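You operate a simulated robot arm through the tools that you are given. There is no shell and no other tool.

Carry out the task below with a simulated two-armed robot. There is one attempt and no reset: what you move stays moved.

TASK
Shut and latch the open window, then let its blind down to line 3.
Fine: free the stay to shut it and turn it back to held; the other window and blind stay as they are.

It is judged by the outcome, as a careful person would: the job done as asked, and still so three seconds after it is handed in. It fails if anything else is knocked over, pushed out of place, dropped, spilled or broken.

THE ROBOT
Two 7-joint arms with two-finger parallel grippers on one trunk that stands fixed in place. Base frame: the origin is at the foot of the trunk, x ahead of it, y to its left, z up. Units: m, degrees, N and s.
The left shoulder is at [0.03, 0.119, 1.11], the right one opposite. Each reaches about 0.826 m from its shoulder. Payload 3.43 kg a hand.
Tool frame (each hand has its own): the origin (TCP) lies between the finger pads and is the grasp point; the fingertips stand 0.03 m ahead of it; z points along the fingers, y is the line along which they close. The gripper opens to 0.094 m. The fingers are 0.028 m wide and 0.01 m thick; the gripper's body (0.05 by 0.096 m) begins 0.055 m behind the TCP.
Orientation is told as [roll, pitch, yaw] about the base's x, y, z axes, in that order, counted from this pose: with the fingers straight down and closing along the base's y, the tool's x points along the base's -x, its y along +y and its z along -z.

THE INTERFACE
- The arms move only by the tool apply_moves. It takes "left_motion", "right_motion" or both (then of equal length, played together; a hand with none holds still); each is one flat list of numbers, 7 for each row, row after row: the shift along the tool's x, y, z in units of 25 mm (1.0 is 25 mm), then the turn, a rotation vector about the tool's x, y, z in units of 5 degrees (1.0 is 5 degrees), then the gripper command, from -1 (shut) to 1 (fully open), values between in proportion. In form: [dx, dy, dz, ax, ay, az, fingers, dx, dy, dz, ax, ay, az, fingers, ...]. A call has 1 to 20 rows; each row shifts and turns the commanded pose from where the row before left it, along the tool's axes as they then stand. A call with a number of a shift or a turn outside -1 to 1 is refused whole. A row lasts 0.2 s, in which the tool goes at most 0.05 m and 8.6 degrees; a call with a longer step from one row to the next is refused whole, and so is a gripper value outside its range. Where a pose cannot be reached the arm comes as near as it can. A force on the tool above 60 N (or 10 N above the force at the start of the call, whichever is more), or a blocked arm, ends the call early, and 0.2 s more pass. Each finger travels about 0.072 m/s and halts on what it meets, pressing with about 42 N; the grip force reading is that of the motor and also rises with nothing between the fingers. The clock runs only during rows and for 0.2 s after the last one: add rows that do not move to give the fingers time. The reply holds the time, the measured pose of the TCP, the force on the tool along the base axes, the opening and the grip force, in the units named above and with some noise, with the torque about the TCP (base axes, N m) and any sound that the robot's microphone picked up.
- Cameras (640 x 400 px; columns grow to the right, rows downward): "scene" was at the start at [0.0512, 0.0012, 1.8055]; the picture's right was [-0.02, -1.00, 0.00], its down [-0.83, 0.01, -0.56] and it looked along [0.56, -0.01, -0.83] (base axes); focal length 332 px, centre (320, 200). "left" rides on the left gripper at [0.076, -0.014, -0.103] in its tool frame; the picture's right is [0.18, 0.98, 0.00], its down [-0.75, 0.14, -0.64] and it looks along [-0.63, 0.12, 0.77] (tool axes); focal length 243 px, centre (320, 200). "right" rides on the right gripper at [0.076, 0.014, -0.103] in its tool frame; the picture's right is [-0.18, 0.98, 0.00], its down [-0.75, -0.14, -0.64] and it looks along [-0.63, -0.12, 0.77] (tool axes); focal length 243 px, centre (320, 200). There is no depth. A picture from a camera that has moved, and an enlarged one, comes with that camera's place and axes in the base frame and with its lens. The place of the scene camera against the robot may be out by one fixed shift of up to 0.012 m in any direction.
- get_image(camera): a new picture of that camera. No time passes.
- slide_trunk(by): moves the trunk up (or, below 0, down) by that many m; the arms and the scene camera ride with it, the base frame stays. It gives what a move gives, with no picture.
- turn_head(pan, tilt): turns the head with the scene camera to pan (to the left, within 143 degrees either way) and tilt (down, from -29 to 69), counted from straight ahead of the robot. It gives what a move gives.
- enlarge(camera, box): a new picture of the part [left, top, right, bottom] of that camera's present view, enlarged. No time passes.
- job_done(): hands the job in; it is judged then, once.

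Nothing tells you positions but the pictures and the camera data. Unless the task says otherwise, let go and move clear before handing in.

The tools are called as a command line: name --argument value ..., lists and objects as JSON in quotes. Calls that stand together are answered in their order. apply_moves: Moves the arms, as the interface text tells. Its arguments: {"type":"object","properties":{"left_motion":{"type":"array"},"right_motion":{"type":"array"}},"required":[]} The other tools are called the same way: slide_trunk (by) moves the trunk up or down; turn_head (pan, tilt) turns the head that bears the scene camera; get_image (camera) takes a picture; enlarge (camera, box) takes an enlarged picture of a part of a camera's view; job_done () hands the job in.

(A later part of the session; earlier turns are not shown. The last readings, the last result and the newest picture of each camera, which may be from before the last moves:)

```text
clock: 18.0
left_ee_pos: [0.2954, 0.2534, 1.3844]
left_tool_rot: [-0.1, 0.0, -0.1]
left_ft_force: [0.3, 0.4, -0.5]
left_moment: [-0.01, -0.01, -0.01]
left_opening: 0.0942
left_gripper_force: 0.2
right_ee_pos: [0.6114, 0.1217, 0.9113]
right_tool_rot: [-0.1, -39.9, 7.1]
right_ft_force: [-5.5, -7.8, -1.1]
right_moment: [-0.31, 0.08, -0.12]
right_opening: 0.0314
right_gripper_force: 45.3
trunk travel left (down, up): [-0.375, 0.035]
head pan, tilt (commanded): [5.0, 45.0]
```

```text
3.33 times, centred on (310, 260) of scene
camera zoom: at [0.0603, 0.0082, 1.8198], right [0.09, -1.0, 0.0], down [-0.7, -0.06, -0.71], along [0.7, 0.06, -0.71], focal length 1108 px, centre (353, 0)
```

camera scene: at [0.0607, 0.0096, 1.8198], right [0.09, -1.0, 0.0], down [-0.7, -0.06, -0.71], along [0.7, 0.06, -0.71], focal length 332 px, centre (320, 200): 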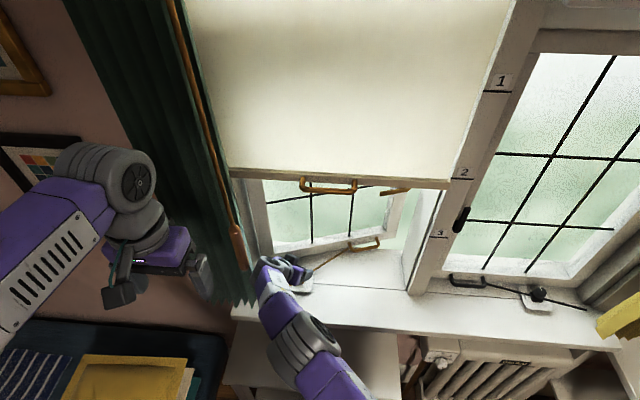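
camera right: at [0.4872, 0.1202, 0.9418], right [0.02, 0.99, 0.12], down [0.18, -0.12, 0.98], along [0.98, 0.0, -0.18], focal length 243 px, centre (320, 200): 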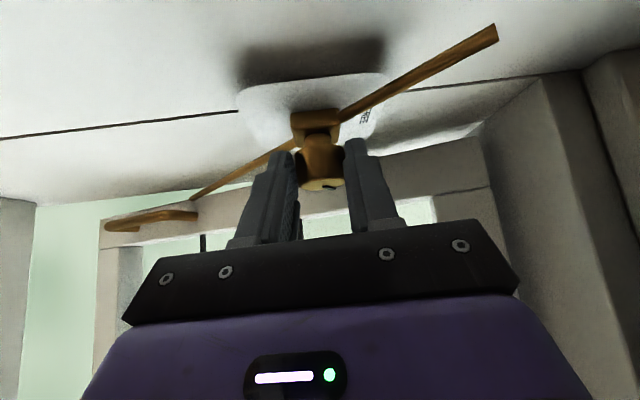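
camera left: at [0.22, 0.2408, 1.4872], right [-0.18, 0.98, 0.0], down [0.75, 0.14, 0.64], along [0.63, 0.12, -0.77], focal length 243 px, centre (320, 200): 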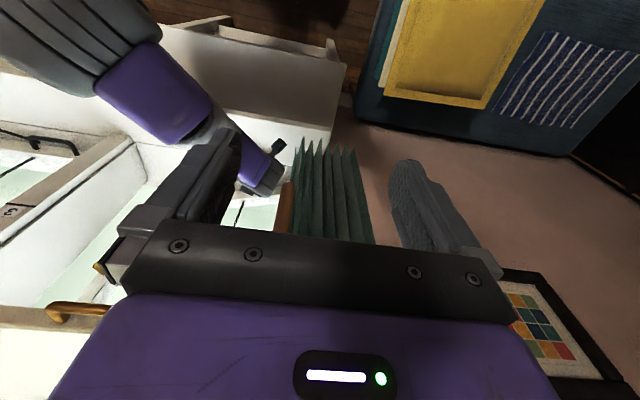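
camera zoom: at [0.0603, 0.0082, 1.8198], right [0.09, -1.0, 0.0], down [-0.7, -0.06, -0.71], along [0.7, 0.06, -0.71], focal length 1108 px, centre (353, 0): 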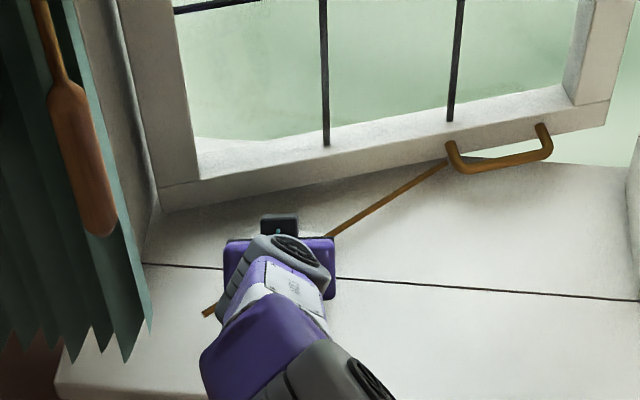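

The knob is turning with the fingers (now 30°) with only about 9 N of off-axis force. I'll correct the pivot slightly and continue another 30°.

apply_moves --right_motion '[0.04, -0.1, -0.035, -0.643, 0, -0.766, -1, -0.002, -0.047, 0.001, -0.643, 0, -0.766, -1, -0.002, -0.047, 0.001, -0.643, 0, -0.766, -1, -0.002, -0.047, 0.001, -0.643, 0, -0.766, -1, -0.002, -0.047, 0.001, -0.643, 0, -0.766, -1, -0.002, -0.047, 0.001, -0.643, 0, -0.766, -1]'

get_image --camera "right"

get_image --camera "scene"

```text
clock: 19.4
left_ee_pos: [0.2977, 0.2531, 1.3848]
left_tool_rot: [0.0, 0.0, -0.1]
left_ft_force: [0.6, -0.6, 0.3]
left_moment: [-0.02, -0.03, 0.0]
left_opening: 0.094
left_gripper_force: 0.0
right_ee_pos: [0.6158, 0.1126, 0.9121]
right_tool_rot: [-0.1, -40.0, 37.0]
right_ft_force: [2.2, -10.8, -2.1]
right_moment: [-0.32, 0.49, -0.24]
right_opening: 0.0313
right_gripper_force: 44.4
trunk travel left (down, up): [-0.375, 0.035]
head pan, tilt (commanded): [5.0, 45.0]
```

```text
taken
camera right: at [0.508, 0.049, 0.942], right [-0.48, 0.87, 0.12], down [0.22, -0.01, 0.98], along [0.85, 0.49, -0.18], focal length 243 px, centre (320, 200)
```

right: 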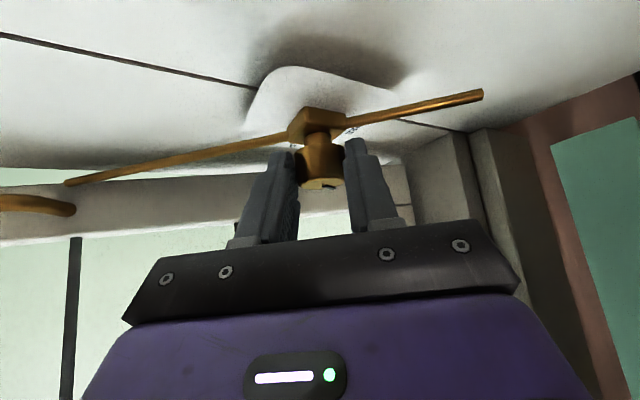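

```text
taken
camera scene: at [0.0621, 0.0074, 1.8197], right [0.09, -1.0, 0.0], down [-0.7, -0.06, -0.71], along [0.7, 0.06, -0.71], focal length 332 px, centre (320, 200)
```

scene: 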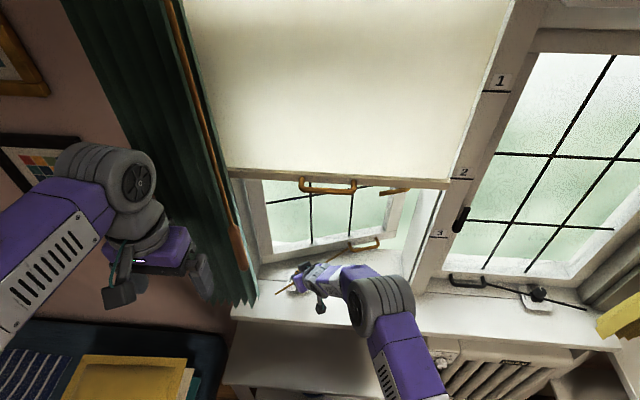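

60° turned so far with low forces. I'll make the last 30° to FREE.

apply_moves --right_motion '[0.018, -0.08, -0.015, -0.643, 0, -0.766, -1, -0.002, -0.047, 0.001, -0.643, 0, -0.766, -1, -0.002, -0.047, 0.001, -0.643, 0, -0.766, -1, -0.002, -0.047, 0.001, -0.643, 0, -0.766, -1, -0.002, -0.047, 0.001, -0.643, 0, -0.766, -1, -0.002, -0.047, 0.001, -0.643, 0, -0.766, -1]'

get_image --camera "right"

enlarge --camera "scene" --box '[240, 220, 400, 320]'

```text
clock: 20.8
left_ee_pos: [0.2974, 0.2531, 1.3834]
left_tool_rot: [0.0, 0.1, 0.0]
left_ft_force: [0.2, -0.2, -0.4]
left_moment: [0.01, -0.01, 0.02]
left_opening: 0.0941
left_gripper_force: 0.0
right_ee_pos: [0.6229, 0.1064, 0.9127]
right_tool_rot: [-0.2, -40.0, 66.9]
right_ft_force: [11.8, -12.7, -1.5]
right_moment: [-0.87, 0.03, -0.28]
right_opening: 0.0312
right_gripper_force: 45.3
trunk travel left (down, up): [-0.375, 0.035]
head pan, tilt (commanded): [5.0, 45.0]
```

```text
taken
camera right: at [0.5611, -0.0022, 0.9425], right [-0.85, 0.52, 0.12], down [0.19, 0.1, 0.98], along [0.49, 0.85, -0.18], focal length 243 px, centre (320, 200)
```

right: 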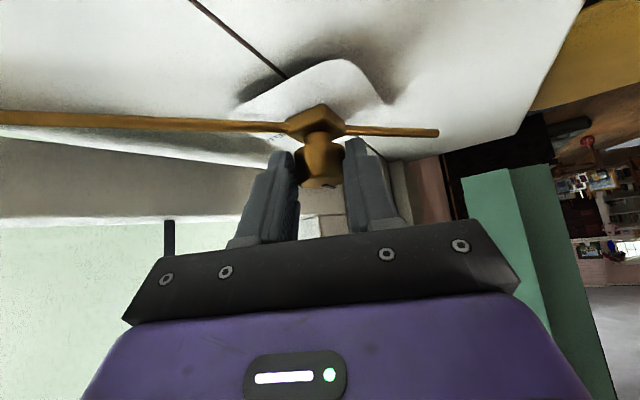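

```text
4.00 times, centred on (320, 270) of scene
camera zoom: at [0.0631, 0.0076, 1.8197], right [0.09, -1.0, 0.0], down [-0.71, -0.06, -0.71], along [0.7, 0.06, -0.71], focal length 1329 px, centre (320, -80)
```

zoom: 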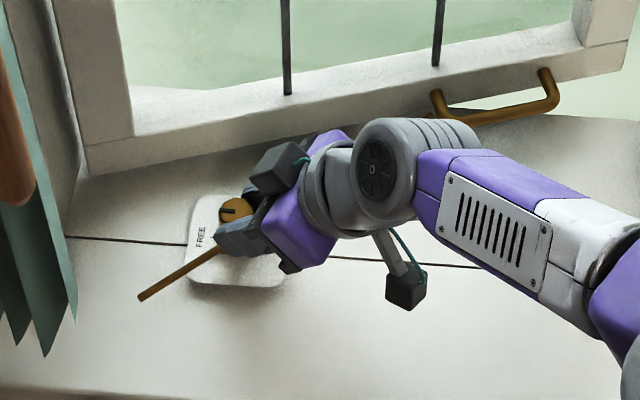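

The knob has turned a quarter and its mark now points left at FREE. I'll zoom in to verify before releasing.

enlarge --camera "scene" --box '[280, 260, 320, 290]'

```text
13.33 times, centred on (300, 275) of scene
camera zoom: at [0.0631, 0.0076, 1.8197], right [0.09, -1.0, 0.0], down [-0.71, -0.06, -0.71], along [0.7, 0.06, -0.71], focal length 4431 px, centre (587, -800)
```

zoom: 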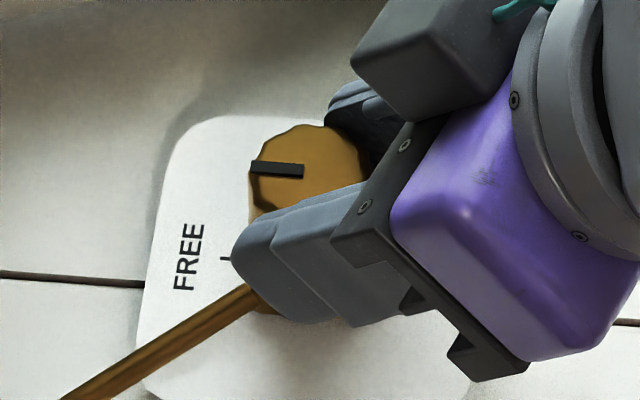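

The mark sits squarely at FREE. I'll release the knob and lift straight up off it.

apply_moves --right_motion '[0, 0, 0, 0, 0, 0, 0.2, 0, 0, 0, 0, 0, 0, 0.2, 0, 0, 0, 0, 0, 0, 0.2, -0.514, 0, -0.613, 0, 0, 0, 0.2, -0.514, 0, -0.613, 0, 0, 0, 0.2, -0.514, 0, -0.613, 0, 0, 0, 0.2, -0.514, 0, -0.613, 0, 0, 0, 0.2]'

get_image --camera "right"

get_image --camera "scene"

enlarge --camera "scene" --box '[260, 220, 400, 310]'

```text
clock: 22.4
left_ee_pos: [0.2951, 0.2548, 1.3844]
left_tool_rot: [-0.1, 0.0, -0.1]
left_ft_force: [0.1, -0.4, 0.0]
left_moment: [-0.04, 0.01, -0.01]
left_opening: 0.0941
left_gripper_force: 0.0
right_ee_pos: [0.6205, 0.1105, 0.9934]
right_tool_rot: [-0.2, -40.1, 67.0]
right_ft_force: [1.4, -0.3, 0.5]
right_moment: [0.0, -0.01, 0.02]
right_opening: 0.0567
right_gripper_force: 0.1
trunk travel left (down, up): [-0.375, 0.035]
head pan, tilt (commanded): [5.0, 45.0]
```

```text
taken
camera right: at [0.5588, 0.0008, 1.0231], right [-0.85, 0.51, 0.12], down [0.19, 0.1, 0.98], along [0.49, 0.85, -0.18], focal length 243 px, centre (320, 200)
```

right: 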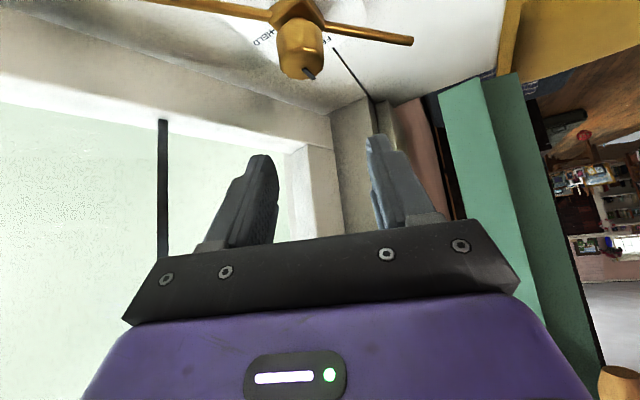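

```text
taken
camera scene: at [0.0605, 0.0095, 1.8198], right [0.09, -1.0, 0.0], down [-0.7, -0.06, -0.71], along [0.7, 0.06, -0.71], focal length 332 px, centre (320, 200)
```

scene: 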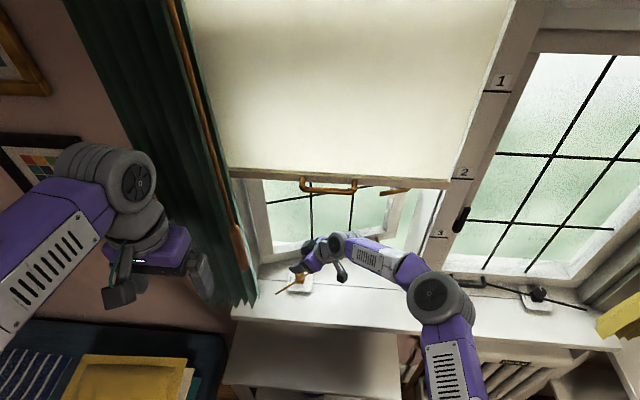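

```text
4.44 times, centred on (330, 265) of scene
camera zoom: at [0.0605, 0.0095, 1.8198], right [0.09, -1.0, 0.0], down [-0.7, -0.06, -0.71], along [0.7, 0.06, -0.71], focal length 1477 px, centre (276, -89)
```

zoom: 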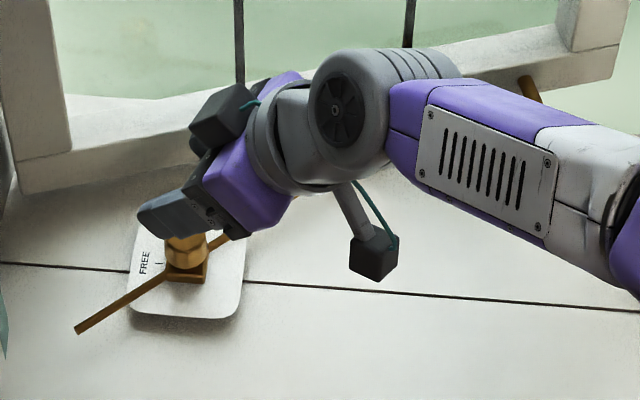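

The stay is free. Next is the sash handle, at roughly [0.758, −0.085, 0.89]. I'll back the right hand off and untilt it, then reorient it so the fingers point forward and down and close in the vertical plane.

apply_moves --right_motion '[0.438, 0.071, -0.989, 0, 0, 0, 0, 0.438, 0.071, -0.989, 0, 0, 0, 0, 0.438, 0.071, -0.989, 0, 0, 0, 0, 0.438, 0.071, -0.989, 0, 0, 0, 0, 0.438, 0.071, -0.989, 0, 0, 0, 0, 0.438, 0.071, -0.989, 0, 0, 0, 0, 0.438, 0.071, -0.989, 0, 0, 0, 0, 0.438, 0.071, -0.989, 0, 0, 0, 0, 0.438, 0.071, -0.989, 0, 0, 0, 0, 0, 0, 0, 0, 1, 0, 0, 0, 0, 0, 0, 1, 0, 0, 0, 0, 0, 0, 1, 0, 0, 0, 0, 0, 0, 1, 0, 0, 0, 0, 0, 0, 1, 0, 0, 0, 0, 0, 0, 1, 0, 0, 0, 0, 0, 0, 1, 0, 0, 0, 0, 0, 0, 1, 0, 0]'

get_image --camera "scene"

```text
clock: 26.0
left_ee_pos: [0.297, 0.2545, 1.3853]
left_tool_rot: [-0.1, 0.0, 0.0]
left_ft_force: [0.9, -0.1, -0.4]
left_moment: [-0.02, -0.01, 0.02]
left_opening: 0.0938
left_gripper_force: 0.1
right_ee_pos: [0.5195, -0.0839, 1.1005]
right_tool_rot: [-0.2, 0.1, 67.0]
right_ft_force: [-0.3, 0.4, -0.1]
right_moment: [-0.01, 0.02, -0.01]
right_opening: 0.047
right_gripper_force: 0.0
trunk travel left (down, up): [-0.375, 0.035]
head pan, tilt (commanded): [5.0, 45.0]
```

```text
taken
camera scene: at [0.0612, 0.0103, 1.8197], right [0.09, -1.0, 0.0], down [-0.7, -0.06, -0.71], along [0.7, 0.06, -0.71], focal length 332 px, centre (320, 200)
```

scene: 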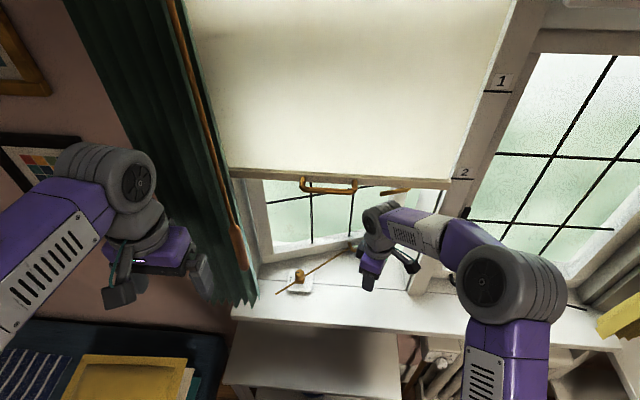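

Now I yaw to 90° and tilt the fingers 45° forward.

apply_moves --right_motion '[0, 0, 0, 0, 0, -0.92, 0, 0, 0, 0, 0, 0, -0.92, 0, 0, 0, 0, 0, 0, -0.92, 0, 0, 0, 0, 0, 0, -0.92, 0, 0, 0, 0, 0, 0, -0.92, 0, 0, 0, 0, 1, 0, 0, 0, 0, 0, 0, 1, 0, 0, 0, 0, 0, 0, 1, 0, 0, 0, 0, 0, 0, 1, 0, 0, 0, 0, 0, 0, 1, 0, 0, 0, 0, 0, 0, 1, 0, 0, 0, 0, 0, 0, 1, 0, 0, 0, 0, 0, 0, 1, 0, 0, 0, 0, 0, 0, 1, 0, 0, 0]'

get_image --camera "scene"

get_image --camera "right"

```text
clock: 29.0
left_ee_pos: [0.2962, 0.2546, 1.3836]
left_tool_rot: [-0.1, 0.0, 0.1]
left_ft_force: [-0.3, 0.3, -0.4]
left_moment: [-0.03, 0.0, -0.01]
left_opening: 0.0937
left_gripper_force: 0.2
right_ee_pos: [0.5195, -0.0822, 1.1004]
right_tool_rot: [-45.2, 0.2, 89.9]
right_ft_force: [0.1, -0.1, -0.4]
right_moment: [0.0, 0.01, -0.03]
right_opening: 0.0472
right_gripper_force: 0.0
trunk travel left (down, up): [-0.375, 0.035]
head pan, tilt (commanded): [5.0, 45.0]
```

```text
taken
camera scene: at [0.0606, 0.0129, 1.8197], right [0.09, -1.0, 0.0], down [-0.7, -0.06, -0.71], along [0.7, 0.06, -0.71], focal length 332 px, centre (320, 200)
```

scene: 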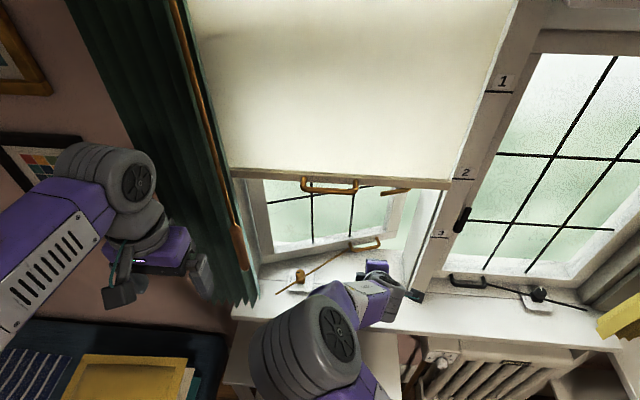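

```text
taken
camera right: at [0.4374, -0.1587, 1.1633], right [-0.69, 0.18, -0.7], down [-0.36, 0.76, 0.55], along [0.63, 0.63, -0.46], focal length 243 px, centre (320, 200)
```

right: 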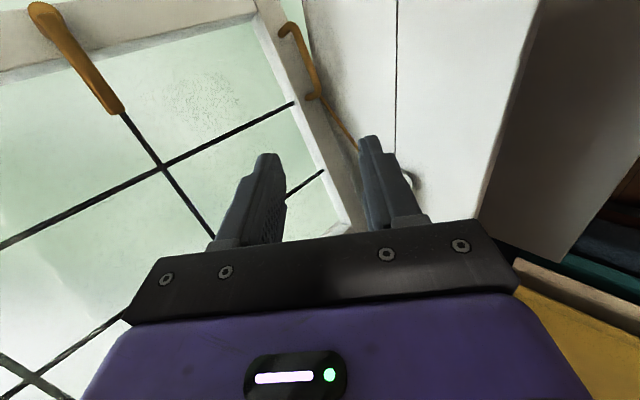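

The hand camera now sees the sash handle and the brass latch lever. I'll zoom in to measure both.

enlarge --camera "right" --box '[240, 0, 420, 170]'

enlarge --camera "right" --box '[0, 0, 180, 130]'

enlarge --camera "scene" --box '[300, 170, 480, 310]'

```text
2.35 times, centred on (330, 85) of right
camera zoom: at [0.4374, -0.1587, 1.1633], right [-0.69, 0.18, -0.7], down [-0.36, 0.76, 0.55], along [0.63, 0.63, -0.46], focal length 571 px, centre (296, 471)
```

zoom: 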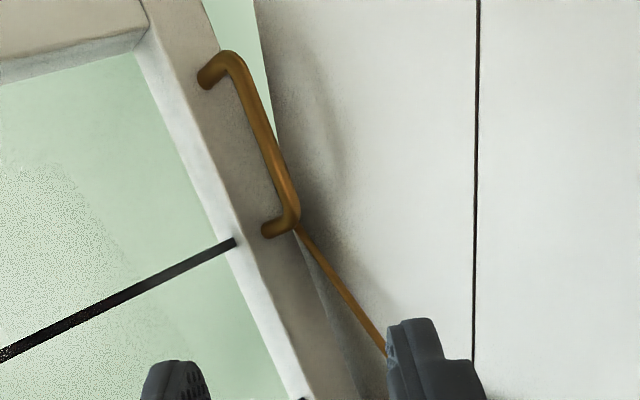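

```text
3.08 times, centred on (90, 65) of right
camera zoom: at [0.4374, -0.1587, 1.1633], right [-0.69, 0.18, -0.7], down [-0.36, 0.76, 0.55], along [0.63, 0.63, -0.46], focal length 746 px, centre (1028, 615)
```

zoom: 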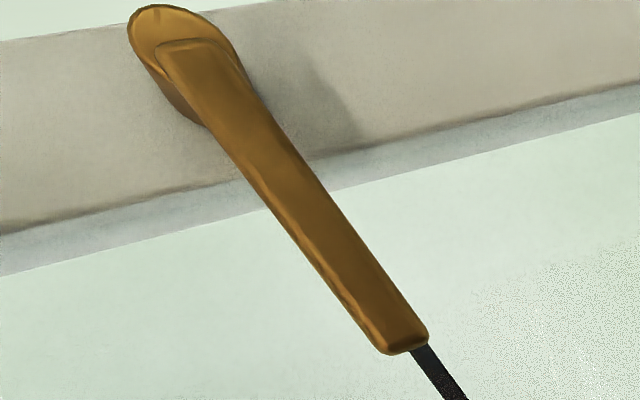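

```text
2.86 times, centred on (390, 240) of scene
camera zoom: at [0.0606, 0.0129, 1.8197], right [0.09, -1.0, 0.0], down [-0.7, -0.06, -0.71], along [0.7, 0.06, -0.71], focal length 950 px, centre (120, 86)
```

zoom: 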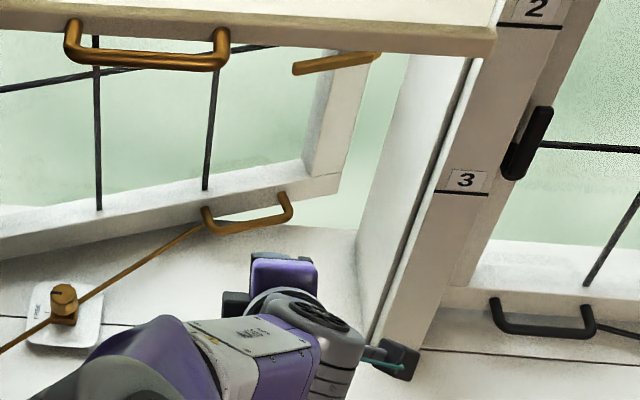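

The handle bar runs from about [0.757, −0.038] to [0.777, −0.132] at z≈0.886, roughly 23 mm above the sill, with a 33 mm gap to the rail. I'll approach a pre-grasp point with the camera well clear of the right reveal.

apply_moves --right_motion '[-0.069, -0.087, 0.977, 0, 0, 0, -0.36, -0.069, -0.087, 0.977, 0, 0, 0, -0.36, -0.069, -0.087, 0.977, 0, 0, 0, -0.36, -0.069, -0.087, 0.977, 0, 0, 0, -0.36, -0.069, -0.087, 0.977, 0, 0, 0, -0.36, -0.069, -0.087, 0.977, 0, 0, 0, -0.36, -0.069, -0.087, 0.977, 0, 0, 0, -0.36, -0.069, -0.087, 0.977, 0, 0, 0, -0.36, -0.069, -0.087, 0.977, 0, 0, 0, -0.36, -0.069, -0.087, 0.977, 0, 0, 0, -0.36]'

get_image --camera "right"

enlarge --camera "scene" --box '[260, 170, 480, 310]'

get_image --camera "scene"

```text
clock: 31.2
left_ee_pos: [0.2971, 0.2534, 1.3848]
left_tool_rot: [0.1, 0.1, 0.0]
left_ft_force: [-0.2, 0.6, 0.7]
left_moment: [0.02, 0.0, 0.01]
left_opening: 0.094
left_gripper_force: 0.1
right_ee_pos: [0.7083, -0.069, 0.9434]
right_tool_rot: [-45.0, -0.1, 89.9]
right_ft_force: [-0.1, 0.2, -0.4]
right_moment: [-0.01, 0.04, 0.02]
right_opening: 0.0303
right_gripper_force: 0.0
trunk travel left (down, up): [-0.375, 0.035]
head pan, tilt (commanded): [5.0, 45.0]
```

```text
taken
camera right: at [0.6261, -0.1444, 1.0053], right [-0.69, 0.18, -0.7], down [-0.35, 0.75, 0.55], along [0.63, 0.63, -0.46], focal length 243 px, centre (320, 200)
```

right: 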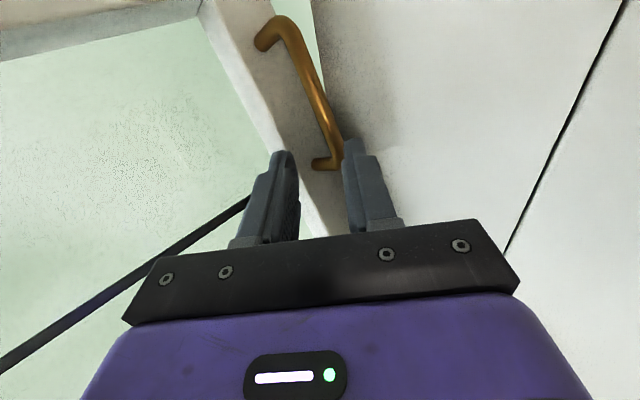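

```text
2.86 times, centred on (370, 240) of scene
camera zoom: at [0.0618, 0.0089, 1.8197], right [0.09, -1.0, 0.0], down [-0.7, -0.06, -0.71], along [0.7, 0.06, -0.71], focal length 950 px, centre (177, 86)
```

zoom: 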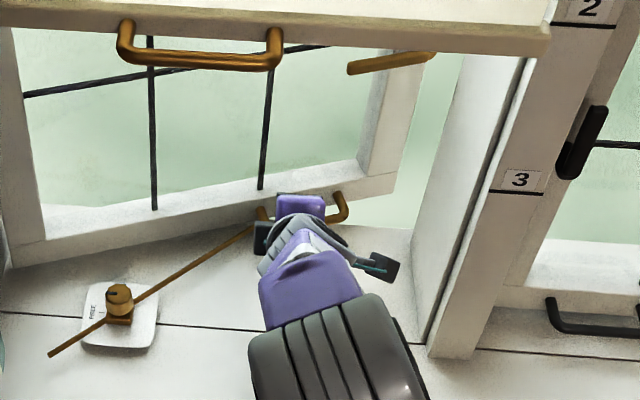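

```text
taken
camera scene: at [0.0618, 0.0089, 1.8197], right [0.09, -1.0, 0.0], down [-0.7, -0.06, -0.71], along [0.7, 0.06, -0.71], focal length 332 px, centre (320, 200)
```

scene: 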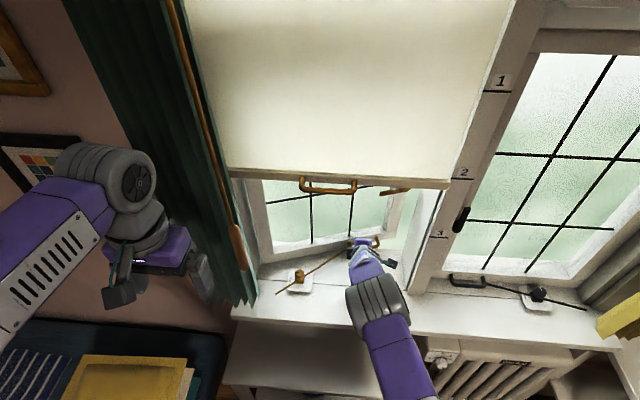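

The pre-grasp pose is reached with no reach warning. I'll zoom through the hand camera to refine the bar's position.

enlarge --camera "right" --box '[220, 0, 420, 220]'

```text
1.82 times, centred on (320, 110) of right
camera zoom: at [0.6261, -0.1444, 1.0053], right [-0.69, 0.18, -0.7], down [-0.35, 0.75, 0.55], along [0.63, 0.63, -0.46], focal length 441 px, centre (320, 364)
```

zoom: 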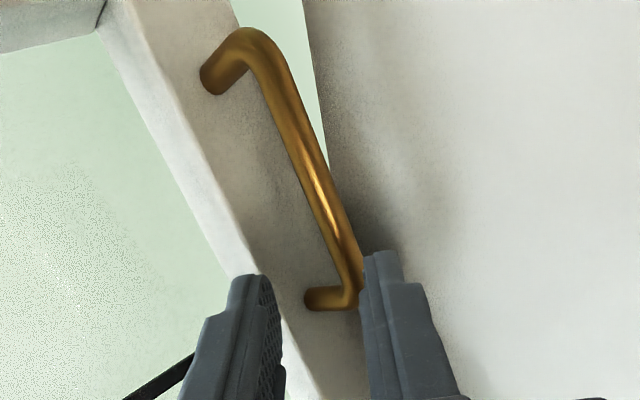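

Since the bar sits low over the sill, I'll hook it instead of gripping it. With the fingers closed and slid down the 33 mm gap behind the bar, I can draw it back. I'll offset and insert part way first.

apply_moves --right_motion '[0, -0.22, 0, 0, 0, 0, -1, 0, -0.21, 0, 0, 0, 0, -1, 0, 0, 0, 0, 0, 0, -1, 0, 0, 0.5, 0, 0, 0, -1, 0, 0, 0.5, 0, 0, 0, -1, 0, 0, 0.5, 0, 0, 0, -1]'

get_image --camera "right"

enlarge --camera "right" --box '[240, 40, 400, 220]'

```text
clock: 32.6
left_ee_pos: [0.2973, 0.2538, 1.3846]
left_tool_rot: [0.0, -0.1, 0.0]
left_ft_force: [-0.9, -0.8, 0.4]
left_moment: [0.03, 0.0, 0.04]
left_opening: 0.0938
left_gripper_force: 0.2
right_ee_pos: [0.7417, -0.0689, 0.9238]
right_tool_rot: [-44.9, 0.0, 90.0]
right_ft_force: [1.4, -0.9, -0.5]
right_moment: [0.0, 0.0, -0.01]
right_opening: 0.0
right_gripper_force: 32.3
trunk travel left (down, up): [-0.375, 0.035]
head pan, tilt (commanded): [5.0, 45.0]
```

```text
taken
camera right: at [0.6602, -0.1446, 0.9865], right [-0.69, 0.18, -0.7], down [-0.35, 0.75, 0.55], along [0.63, 0.63, -0.46], focal length 243 px, centre (320, 200)
```

right: 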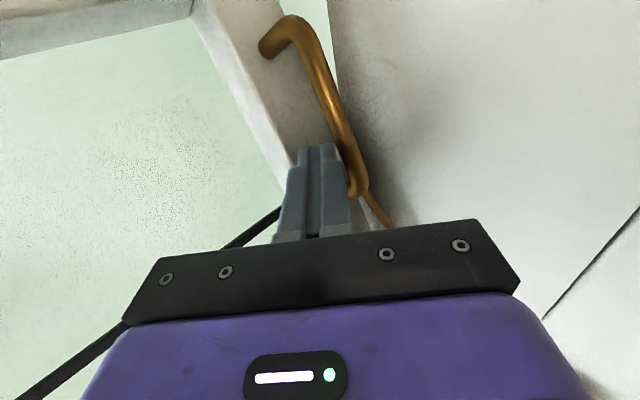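

```text
2.22 times, centred on (320, 130) of right
camera zoom: at [0.6602, -0.1446, 0.9865], right [-0.69, 0.18, -0.7], down [-0.35, 0.75, 0.55], along [0.63, 0.63, -0.46], focal length 539 px, centre (320, 356)
```

zoom: 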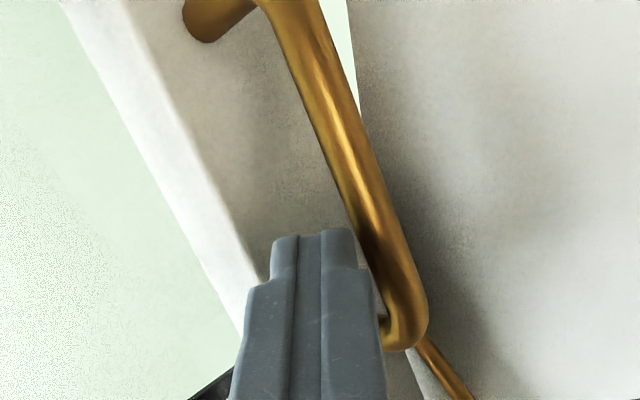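

The closed fingers line up with the gap beside the bar. I'll shift slightly away from the bar and insert fully behind it.

apply_moves --right_motion '[0, -0.1, 0, 0, 0, 0, -1, 0, 0, 0.38, 0, 0, 0, -1, 0, 0, 0.38, 0, 0, 0, -1, 0, 0, 0.38, 0, 0, 0, -1]'

enlarge --camera "right" --box '[240, 40, 400, 220]'

enlarge --camera "scene" --box '[300, 200, 440, 300]'

```text
clock: 33.6
left_ee_pos: [0.2955, 0.2554, 1.3856]
left_tool_rot: [-0.1, 0.0, -0.1]
left_ft_force: [-0.6, -0.4, 0.4]
left_moment: [0.02, 0.02, -0.02]
left_opening: 0.0941
left_gripper_force: 0.0
right_ee_pos: [0.7554, -0.068, 0.9135]
right_tool_rot: [-45.1, 0.0, 90.0]
right_ft_force: [0.2, 2.3, 3.9]
right_moment: [0.02, -0.02, -0.01]
right_opening: 0.0001
right_gripper_force: 32.6
right hand out of reach, approached as far as the arm can: row 4
trunk travel left (down, up): [-0.375, 0.035]
head pan, tilt (commanded): [5.0, 45.0]
```

```text
2.22 times, centred on (320, 130) of right
camera zoom: at [0.6743, -0.1447, 0.9758], right [-0.69, 0.18, -0.7], down [-0.36, 0.75, 0.55], along [0.63, 0.63, -0.46], focal length 539 px, centre (320, 356)
```

zoom: 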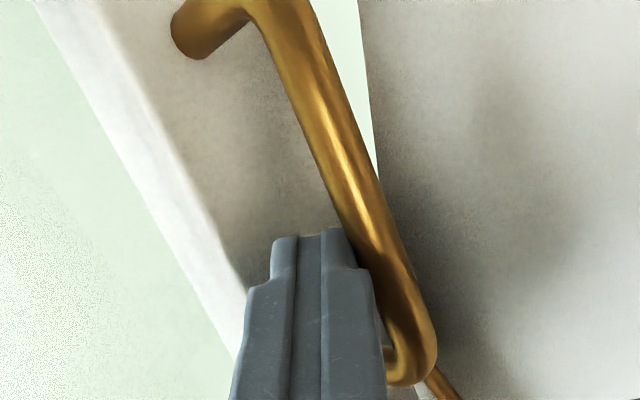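

```text
4.00 times, centred on (370, 250) of scene
camera zoom: at [0.0602, 0.0095, 1.8198], right [0.09, -1.0, 0.0], down [-0.7, -0.06, -0.71], along [0.7, 0.06, -0.71], focal length 1329 px, centre (120, 0)
```

zoom: 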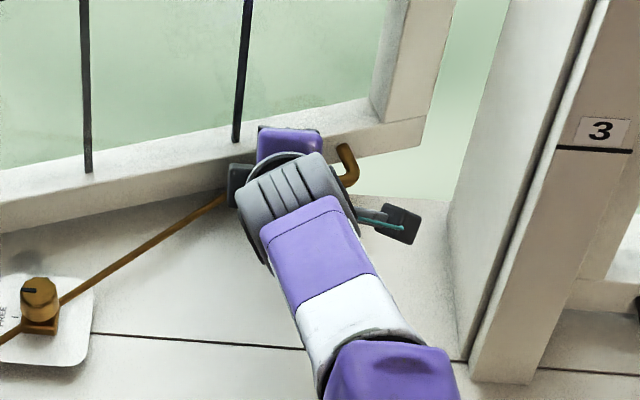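

The arm stopped about 1 cm short, at its reach limit. Lowering the trunk to wrist height gives more horizontal reach, so I'll withdraw and raise the hand, tilt it a little more, and then lower the trunk.

apply_moves --right_motion '[0, 0, -0.8, 0, 0, 0, -1, 0, 0, -0.8, 0, 0, 0, -1, 0, 0, -0.8, 0, 0, 0, -1, 0, -0.707, -0.707, 0, 0, 0, -1, 0, -0.707, -0.707, 0, 0, 0, -1, 0, -0.707, -0.707, 0, 0, 0, -1, 0, -0.707, -0.707, 0, 0, 0, -1, 0, 0, 0, 1, 0, 0, -1]'

slide_trunk --by -0.085

get_image --camera "right"

get_image --camera "scene"

```text
clock: 35.4
left_ee_pos: [0.2969, 0.2549, 1.3841]
left_tool_rot: [-0.1, 0.0, 0.0]
left_ft_force: [0.2, 1.0, -0.5]
left_moment: [-0.05, 0.0, -0.01]
left_opening: 0.0938
left_gripper_force: 0.1
right_ee_pos: [0.7143, -0.0671, 1.0561]
right_tool_rot: [-50.0, 0.1, 90.1]
right_ft_force: [0.5, 0.6, 0.4]
right_moment: [0.0, 0.01, 0.01]
right_opening: 0.0
right_gripper_force: 33.2
trunk travel left (down, up): [-0.375, 0.035]
head pan, tilt (commanded): [5.0, 45.0]
```

```text
clock: 36.6
left_ee_pos: [0.2971, 0.2542, 1.3]
left_tool_rot: [0.0, -0.1, 0.0]
left_ft_force: [-0.1, -0.2, -0.2]
left_moment: [0.0, -0.04, 0.0]
left_opening: 0.094
left_gripper_force: 0.2
right_ee_pos: [0.7142, -0.067, 0.9698]
right_tool_rot: [-49.9, 0.1, 90.0]
right_ft_force: [-0.1, -0.4, 0.4]
right_moment: [0.01, 0.01, 0.0]
right_opening: 0.0002
right_gripper_force: 33.4
trunk travel left (down, up): [-0.29, 0.12]
head pan, tilt (commanded): [5.0, 45.0]
```

```text
taken
camera right: at [0.6267, -0.1445, 1.0256], right [-0.63, 0.18, -0.75], down [-0.4, 0.75, 0.52], along [0.66, 0.63, -0.4], focal length 243 px, centre (320, 200)
```

right: 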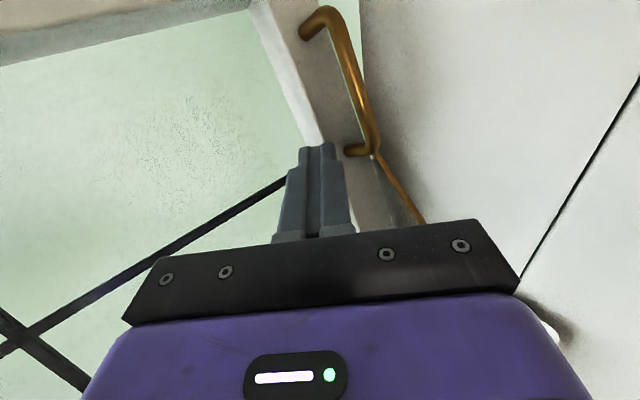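

```text
taken
camera scene: at [0.0607, 0.0093, 1.7349], right [0.09, -1.0, 0.0], down [-0.7, -0.06, -0.71], along [0.7, 0.06, -0.71], focal length 332 px, centre (320, 200)
```

scene: 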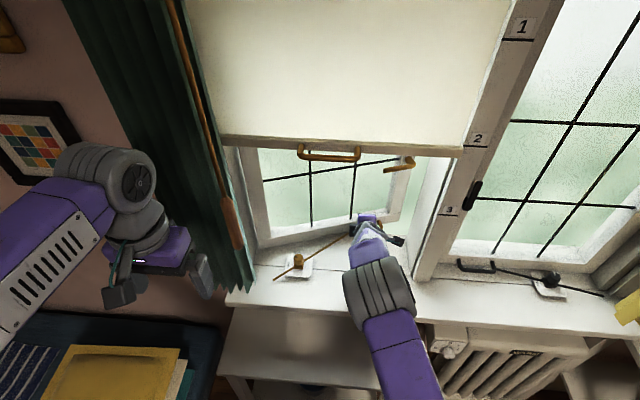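

The trunk is lowered and the hand holds at T≈50°. I'll line up with the gap again and advance most of the way.

apply_moves --right_motion '[0, 0.28, 0, 0, 0, 0, -1, 0, 0.28, 0, 0, 0, 0, -1, 0, 0, 0.65, 0, 0, 0, -1, 0, 0, 0.65, 0, 0, 0, -1, 0, 0, 0.6, 0, 0, 0, -1]'

enlarge --camera "right" --box '[240, 20, 420, 220]'

```text
clock: 37.8
left_ee_pos: [0.2981, 0.254, 1.2989]
left_tool_rot: [0.0, 0.0, 0.0]
left_ft_force: [-0.4, -0.8, -0.7]
left_moment: [-0.03, 0.01, 0.0]
left_opening: 0.0939
left_gripper_force: 0.0
right_ee_pos: [0.7418, -0.0688, 0.9278]
right_tool_rot: [-50.0, 0.0, 90.0]
right_ft_force: [0.0, 0.1, -0.1]
right_moment: [0.02, 0.02, -0.02]
right_opening: 0.0002
right_gripper_force: 33.4
trunk travel left (down, up): [-0.29, 0.12]
head pan, tilt (commanded): [5.0, 45.0]
```

```text
2.00 times, centred on (330, 120) of right
camera zoom: at [0.6548, -0.1448, 0.9836], right [-0.63, 0.18, -0.75], down [-0.4, 0.75, 0.52], along [0.66, 0.63, -0.4], focal length 485 px, centre (300, 360)
```

zoom: 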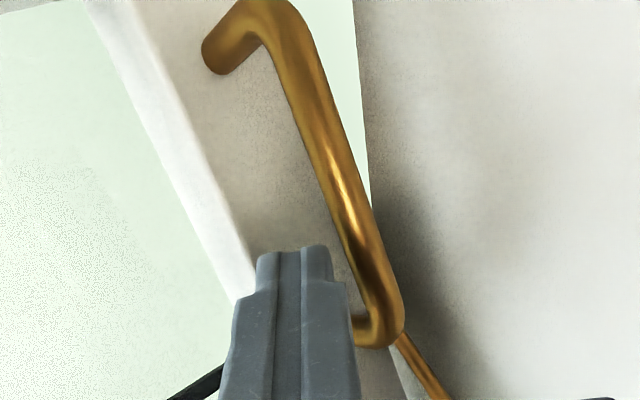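

The fingers sit over the gap with clearance to the bar. I'll insert the remaining distance.

apply_moves --right_motion '[0, 0, 0.4, 0, 0, 0, -1, 0, 0, 0.4, 0, 0, 0, -1, 0, 0, 0.35, 0, 0, 0, -1, 0, 0, 0, 0, 0, 0, -1]'

enlarge --camera "right" --box '[240, 20, 420, 220]'

enlarge --camera "scene" --box '[300, 180, 440, 280]'

```text
clock: 38.8
left_ee_pos: [0.2967, 0.2543, 1.2982]
left_tool_rot: [-0.1, 0.0, 0.0]
left_ft_force: [-0.3, 0.2, 0.6]
left_moment: [0.01, 0.01, 0.0]
left_opening: 0.0942
left_gripper_force: 0.1
right_ee_pos: [0.7637, -0.0682, 0.9101]
right_tool_rot: [-50.0, -0.1, 90.0]
right_ft_force: [0.7, 0.8, 0.6]
right_moment: [-0.02, 0.01, 0.07]
right_opening: 0.0
right_gripper_force: 32.9
trunk travel left (down, up): [-0.29, 0.12]
head pan, tilt (commanded): [5.0, 45.0]
```

```text
2.00 times, centred on (330, 120) of right
camera zoom: at [0.6767, -0.1443, 0.9656], right [-0.63, 0.18, -0.75], down [-0.4, 0.75, 0.52], along [0.66, 0.63, -0.4], focal length 485 px, centre (300, 360)
```

zoom: 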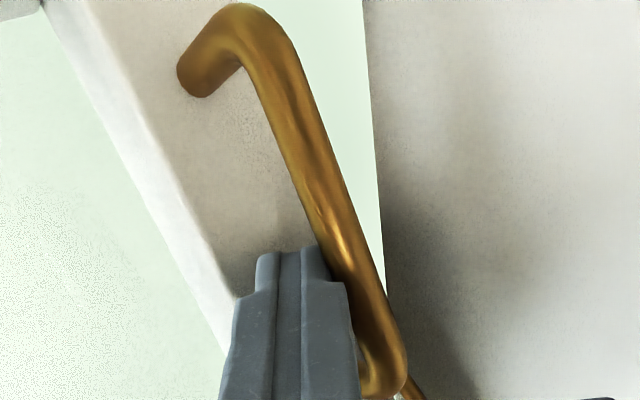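

```text
4.00 times, centred on (370, 230) of scene
camera zoom: at [0.0607, 0.0098, 1.7348], right [0.09, -1.0, 0.0], down [-0.7, -0.06, -0.71], along [0.7, 0.06, -0.71], focal length 1329 px, centre (120, 80)
```

zoom: 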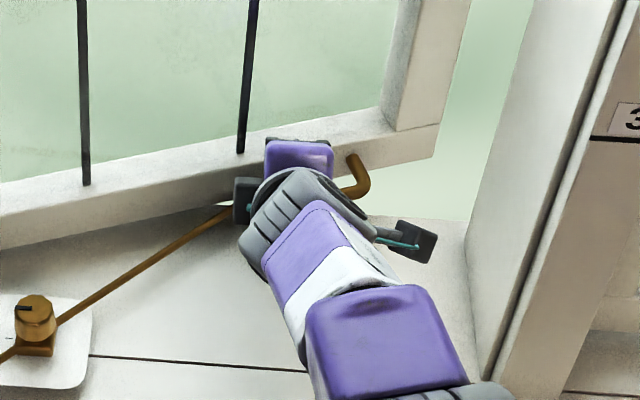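

The hook is in behind the bar with no contact force. I'll pull straight back 30 mm gently and check that the sash follows.

apply_moves --right_motion '[0.04, 0.257, -0.306, 0, 0, 0, -1, 0.04, 0.257, -0.306, 0, 0, 0, -1, 0.04, 0.257, -0.306, 0, 0, 0, -1]'

enlarge --camera "right" --box '[240, 20, 420, 220]'

enlarge --camera "scene" --box '[240, 140, 480, 300]'

```text
clock: 39.6
left_ee_pos: [0.295, 0.2544, 1.2996]
left_tool_rot: [-0.1, 0.0, 0.0]
left_ft_force: [-0.6, -0.1, -0.7]
left_moment: [0.0, -0.02, -0.03]
left_opening: 0.0941
left_gripper_force: 0.0
right_ee_pos: [0.7324, -0.0715, 0.9093]
right_tool_rot: [-49.9, 0.0, 89.9]
right_ft_force: [-1.0, -0.1, 0.7]
right_moment: [0.0, -0.04, 0.01]
right_opening: 0.0
right_gripper_force: 32.9
trunk travel left (down, up): [-0.29, 0.12]
head pan, tilt (commanded): [5.0, 45.0]
```

```text
2.00 times, centred on (330, 120) of right
camera zoom: at [0.645, -0.1473, 0.9646], right [-0.63, 0.18, -0.75], down [-0.4, 0.75, 0.52], along [0.66, 0.63, -0.4], focal length 485 px, centre (300, 360)
```

zoom: 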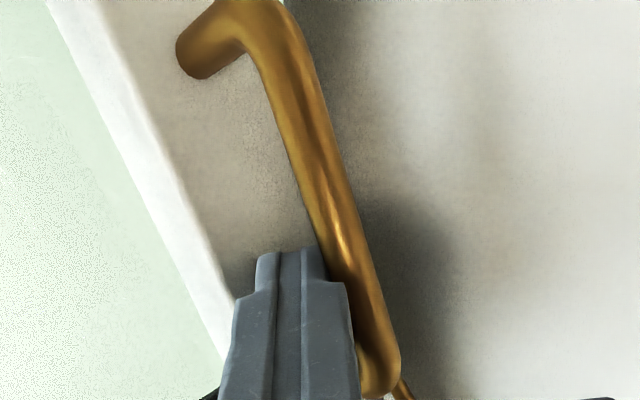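

```text
2.50 times, centred on (360, 220) of scene
camera zoom: at [0.0601, 0.0099, 1.7347], right [0.09, -1.0, 0.0], down [-0.7, -0.06, -0.71], along [0.7, 0.06, -0.71], focal length 831 px, centre (220, 150)
```

zoom: 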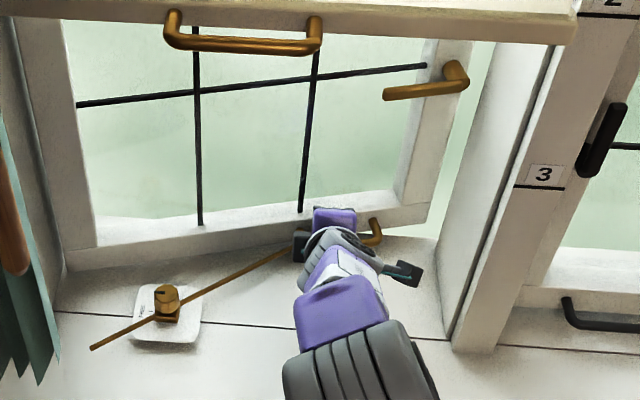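

The sash follows easily with almost no force. I'll keep drawing it in.

apply_moves --right_motion '[0.06, 0.257, -0.306, 0, 0, 0, -1, 0.06, 0.257, -0.306, 0, 0, 0, -1, 0.06, 0.257, -0.306, 0, 0, 0, -1, 0.06, 0.257, -0.306, 0, 0, 0, -1, 0.06, 0.257, -0.306, 0, 0, 0, -1]'

enlarge --camera "right" --box '[240, 20, 420, 220]'

enlarge --camera "scene" --box '[240, 140, 480, 300]'

```text
clock: 40.8
left_ee_pos: [0.2962, 0.2529, 1.2995]
left_tool_rot: [-0.1, 0.0, 0.1]
left_ft_force: [-0.4, -0.9, -0.2]
left_moment: [-0.03, 0.0, 0.0]
left_opening: 0.0939
left_gripper_force: 0.0
right_ee_pos: [0.6831, -0.0796, 0.9099]
right_tool_rot: [-49.9, 0.0, 89.9]
right_ft_force: [-0.1, -0.1, 0.0]
right_moment: [-0.04, -0.02, 0.0]
right_opening: 0.0
right_gripper_force: 32.6
trunk travel left (down, up): [-0.29, 0.12]
head pan, tilt (commanded): [5.0, 45.0]
```

```text
2.00 times, centred on (330, 120) of right
camera zoom: at [0.5966, -0.1556, 0.9656], right [-0.63, 0.18, -0.75], down [-0.4, 0.76, 0.52], along [0.66, 0.63, -0.4], focal length 485 px, centre (300, 360)
```

zoom: 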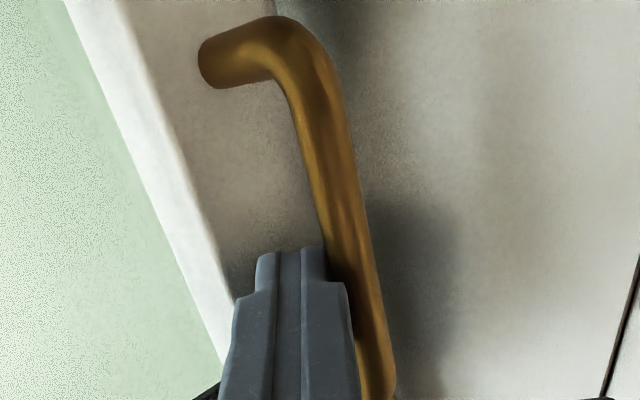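

```text
2.50 times, centred on (360, 220) of scene
camera zoom: at [0.0606, 0.0096, 1.7347], right [0.09, -1.0, 0.0], down [-0.7, -0.06, -0.71], along [0.7, 0.06, -0.71], focal length 831 px, centre (220, 150)
```

zoom: 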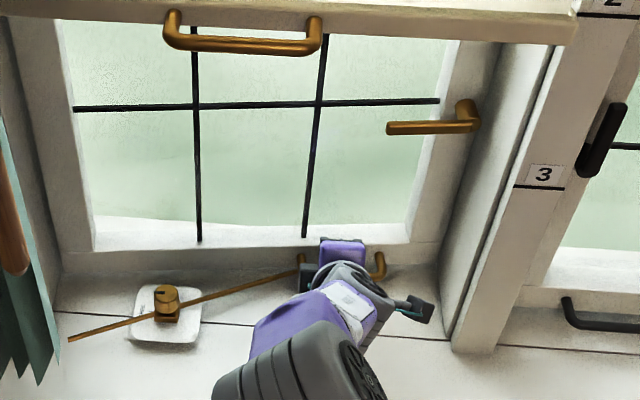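

The sash is nearly shut. I'll continue with smaller steps until it seats against the frame.

apply_moves --right_motion '[0.03, 0.193, -0.23, 0, 0, 0, -1, 0.03, 0.193, -0.23, 0, 0, 0, -1, 0.03, 0.193, -0.23, 0, 0, 0, -1]'

enlarge --camera "right" --box '[240, 20, 420, 220]'

enlarge --camera "scene" --box '[240, 140, 480, 300]'

```text
clock: 41.6
left_ee_pos: [0.2954, 0.255, 1.2999]
left_tool_rot: [-0.1, 0.0, 0.0]
left_ft_force: [-0.4, 0.1, -0.8]
left_moment: [0.0, 0.01, 0.02]
left_opening: 0.0941
left_gripper_force: 0.0
right_ee_pos: [0.6615, -0.0822, 0.9105]
right_tool_rot: [-50.1, 0.1, 89.8]
right_ft_force: [-0.3, -0.3, -0.1]
right_moment: [-0.02, -0.01, 0.02]
right_opening: 0.0
right_gripper_force: 33.2
trunk travel left (down, up): [-0.29, 0.12]
head pan, tilt (commanded): [5.0, 45.0]
```

```text
2.00 times, centred on (330, 120) of right
camera zoom: at [0.5733, -0.1577, 0.9657], right [-0.63, 0.18, -0.75], down [-0.4, 0.76, 0.52], along [0.66, 0.63, -0.4], focal length 485 px, centre (300, 360)
```

zoom: 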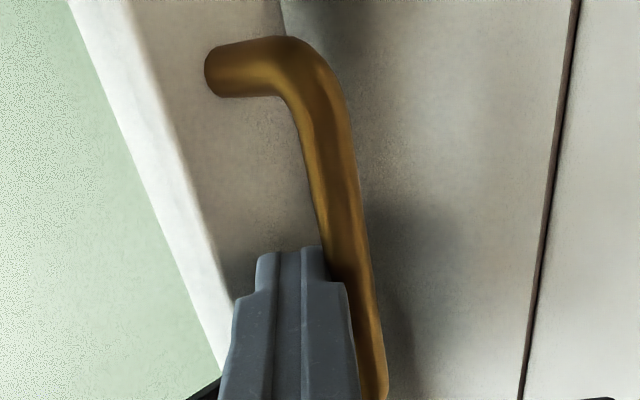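

```text
2.50 times, centred on (360, 220) of scene
camera zoom: at [0.0605, 0.0096, 1.7348], right [0.09, -1.0, 0.0], down [-0.7, -0.06, -0.71], along [0.7, 0.06, -0.71], focal length 831 px, centre (220, 150)
```

zoom: 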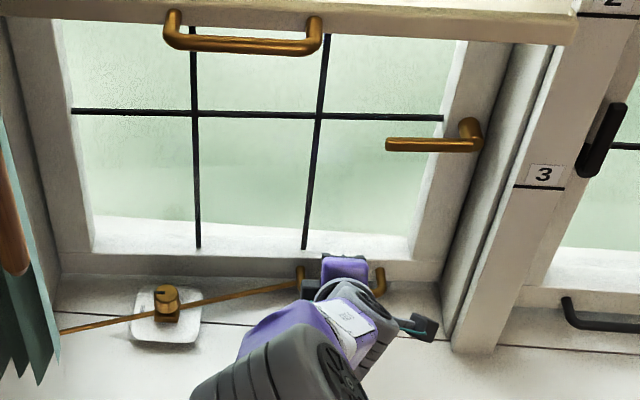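

The sash bottom edge is still not quite parallel to the sill line, so I'll keep pulling in small steps until I feel it seat.

apply_moves --right_motion '[0.02, 0.154, -0.184, 0, 0, 0, -1, 0.02, 0.154, -0.184, 0, 0, 0, -1, 0.02, 0.154, -0.184, 0, 0, 0, -1]'

enlarge --camera "scene" --box '[240, 140, 480, 300]'

```text
clock: 42.4
left_ee_pos: [0.2963, 0.254, 1.2996]
left_tool_rot: [-0.1, -0.1, 0.0]
left_ft_force: [0.0, 0.8, -0.6]
left_moment: [0.04, -0.01, 0.01]
left_opening: 0.0939
left_gripper_force: 0.1
right_ee_pos: [0.6427, -0.0825, 0.909]
right_tool_rot: [-49.9, 0.1, 89.8]
right_ft_force: [-1.1, -0.1, 0.2]
right_moment: [-0.01, 0.01, -0.01]
right_opening: 0.0
right_gripper_force: 32.9
trunk travel left (down, up): [-0.29, 0.12]
head pan, tilt (commanded): [5.0, 45.0]
```

```text
2.50 times, centred on (360, 220) of scene
camera zoom: at [0.0607, 0.0095, 1.7347], right [0.09, -1.0, 0.0], down [-0.7, -0.06, -0.71], along [0.7, 0.06, -0.71], focal length 831 px, centre (220, 150)
```

zoom: 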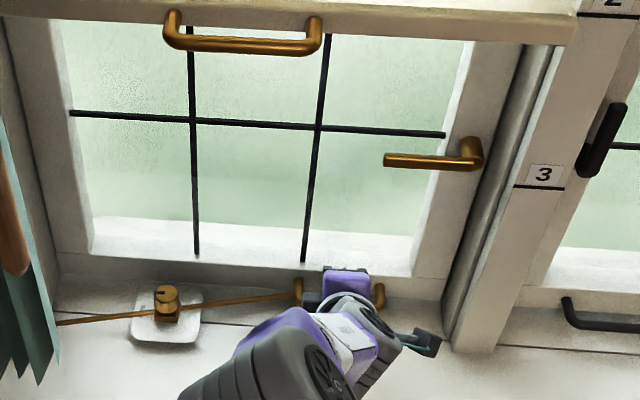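

Nearly parallel now, and still no resistance. A few more small steps.

apply_moves --right_motion '[0, 0.103, -0.123, 0, 0, 0, -1, 0, 0.103, -0.123, 0, 0, 0, -1]'

get_image --camera "scene"

get_image --camera "right"

```text
clock: 43.0
left_ee_pos: [0.298, 0.2536, 1.2993]
left_tool_rot: [0.0, 0.1, 0.0]
left_ft_force: [-0.3, -0.8, -0.3]
left_moment: [-0.01, 0.02, 0.02]
left_opening: 0.0939
left_gripper_force: 0.0
right_ee_pos: [0.6372, -0.0826, 0.9105]
right_tool_rot: [-50.1, 0.0, 89.9]
right_ft_force: [12.8, -2.4, 1.7]
right_moment: [-0.04, -0.22, 0.0]
right_opening: 0.0
right_gripper_force: 32.8
trunk travel left (down, up): [-0.29, 0.12]
head pan, tilt (commanded): [5.0, 45.0]
```

```text
taken
camera scene: at [0.0627, 0.0093, 1.7347], right [0.09, -1.0, 0.0], down [-0.71, -0.06, -0.71], along [0.7, 0.06, -0.71], focal length 332 px, centre (320, 200)
```

scene: 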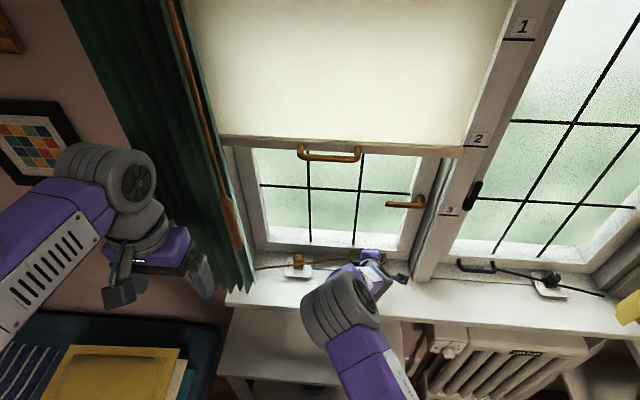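

```text
taken
camera right: at [0.55, -0.1594, 0.9661], right [-0.63, 0.19, -0.76], down [-0.4, 0.75, 0.52], along [0.67, 0.63, -0.4], focal length 243 px, centre (320, 200)
```

right: 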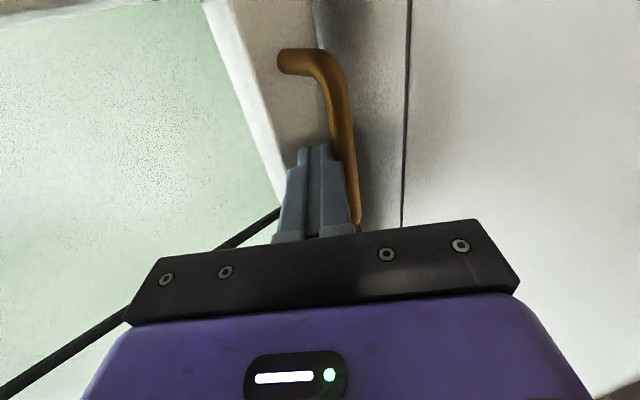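

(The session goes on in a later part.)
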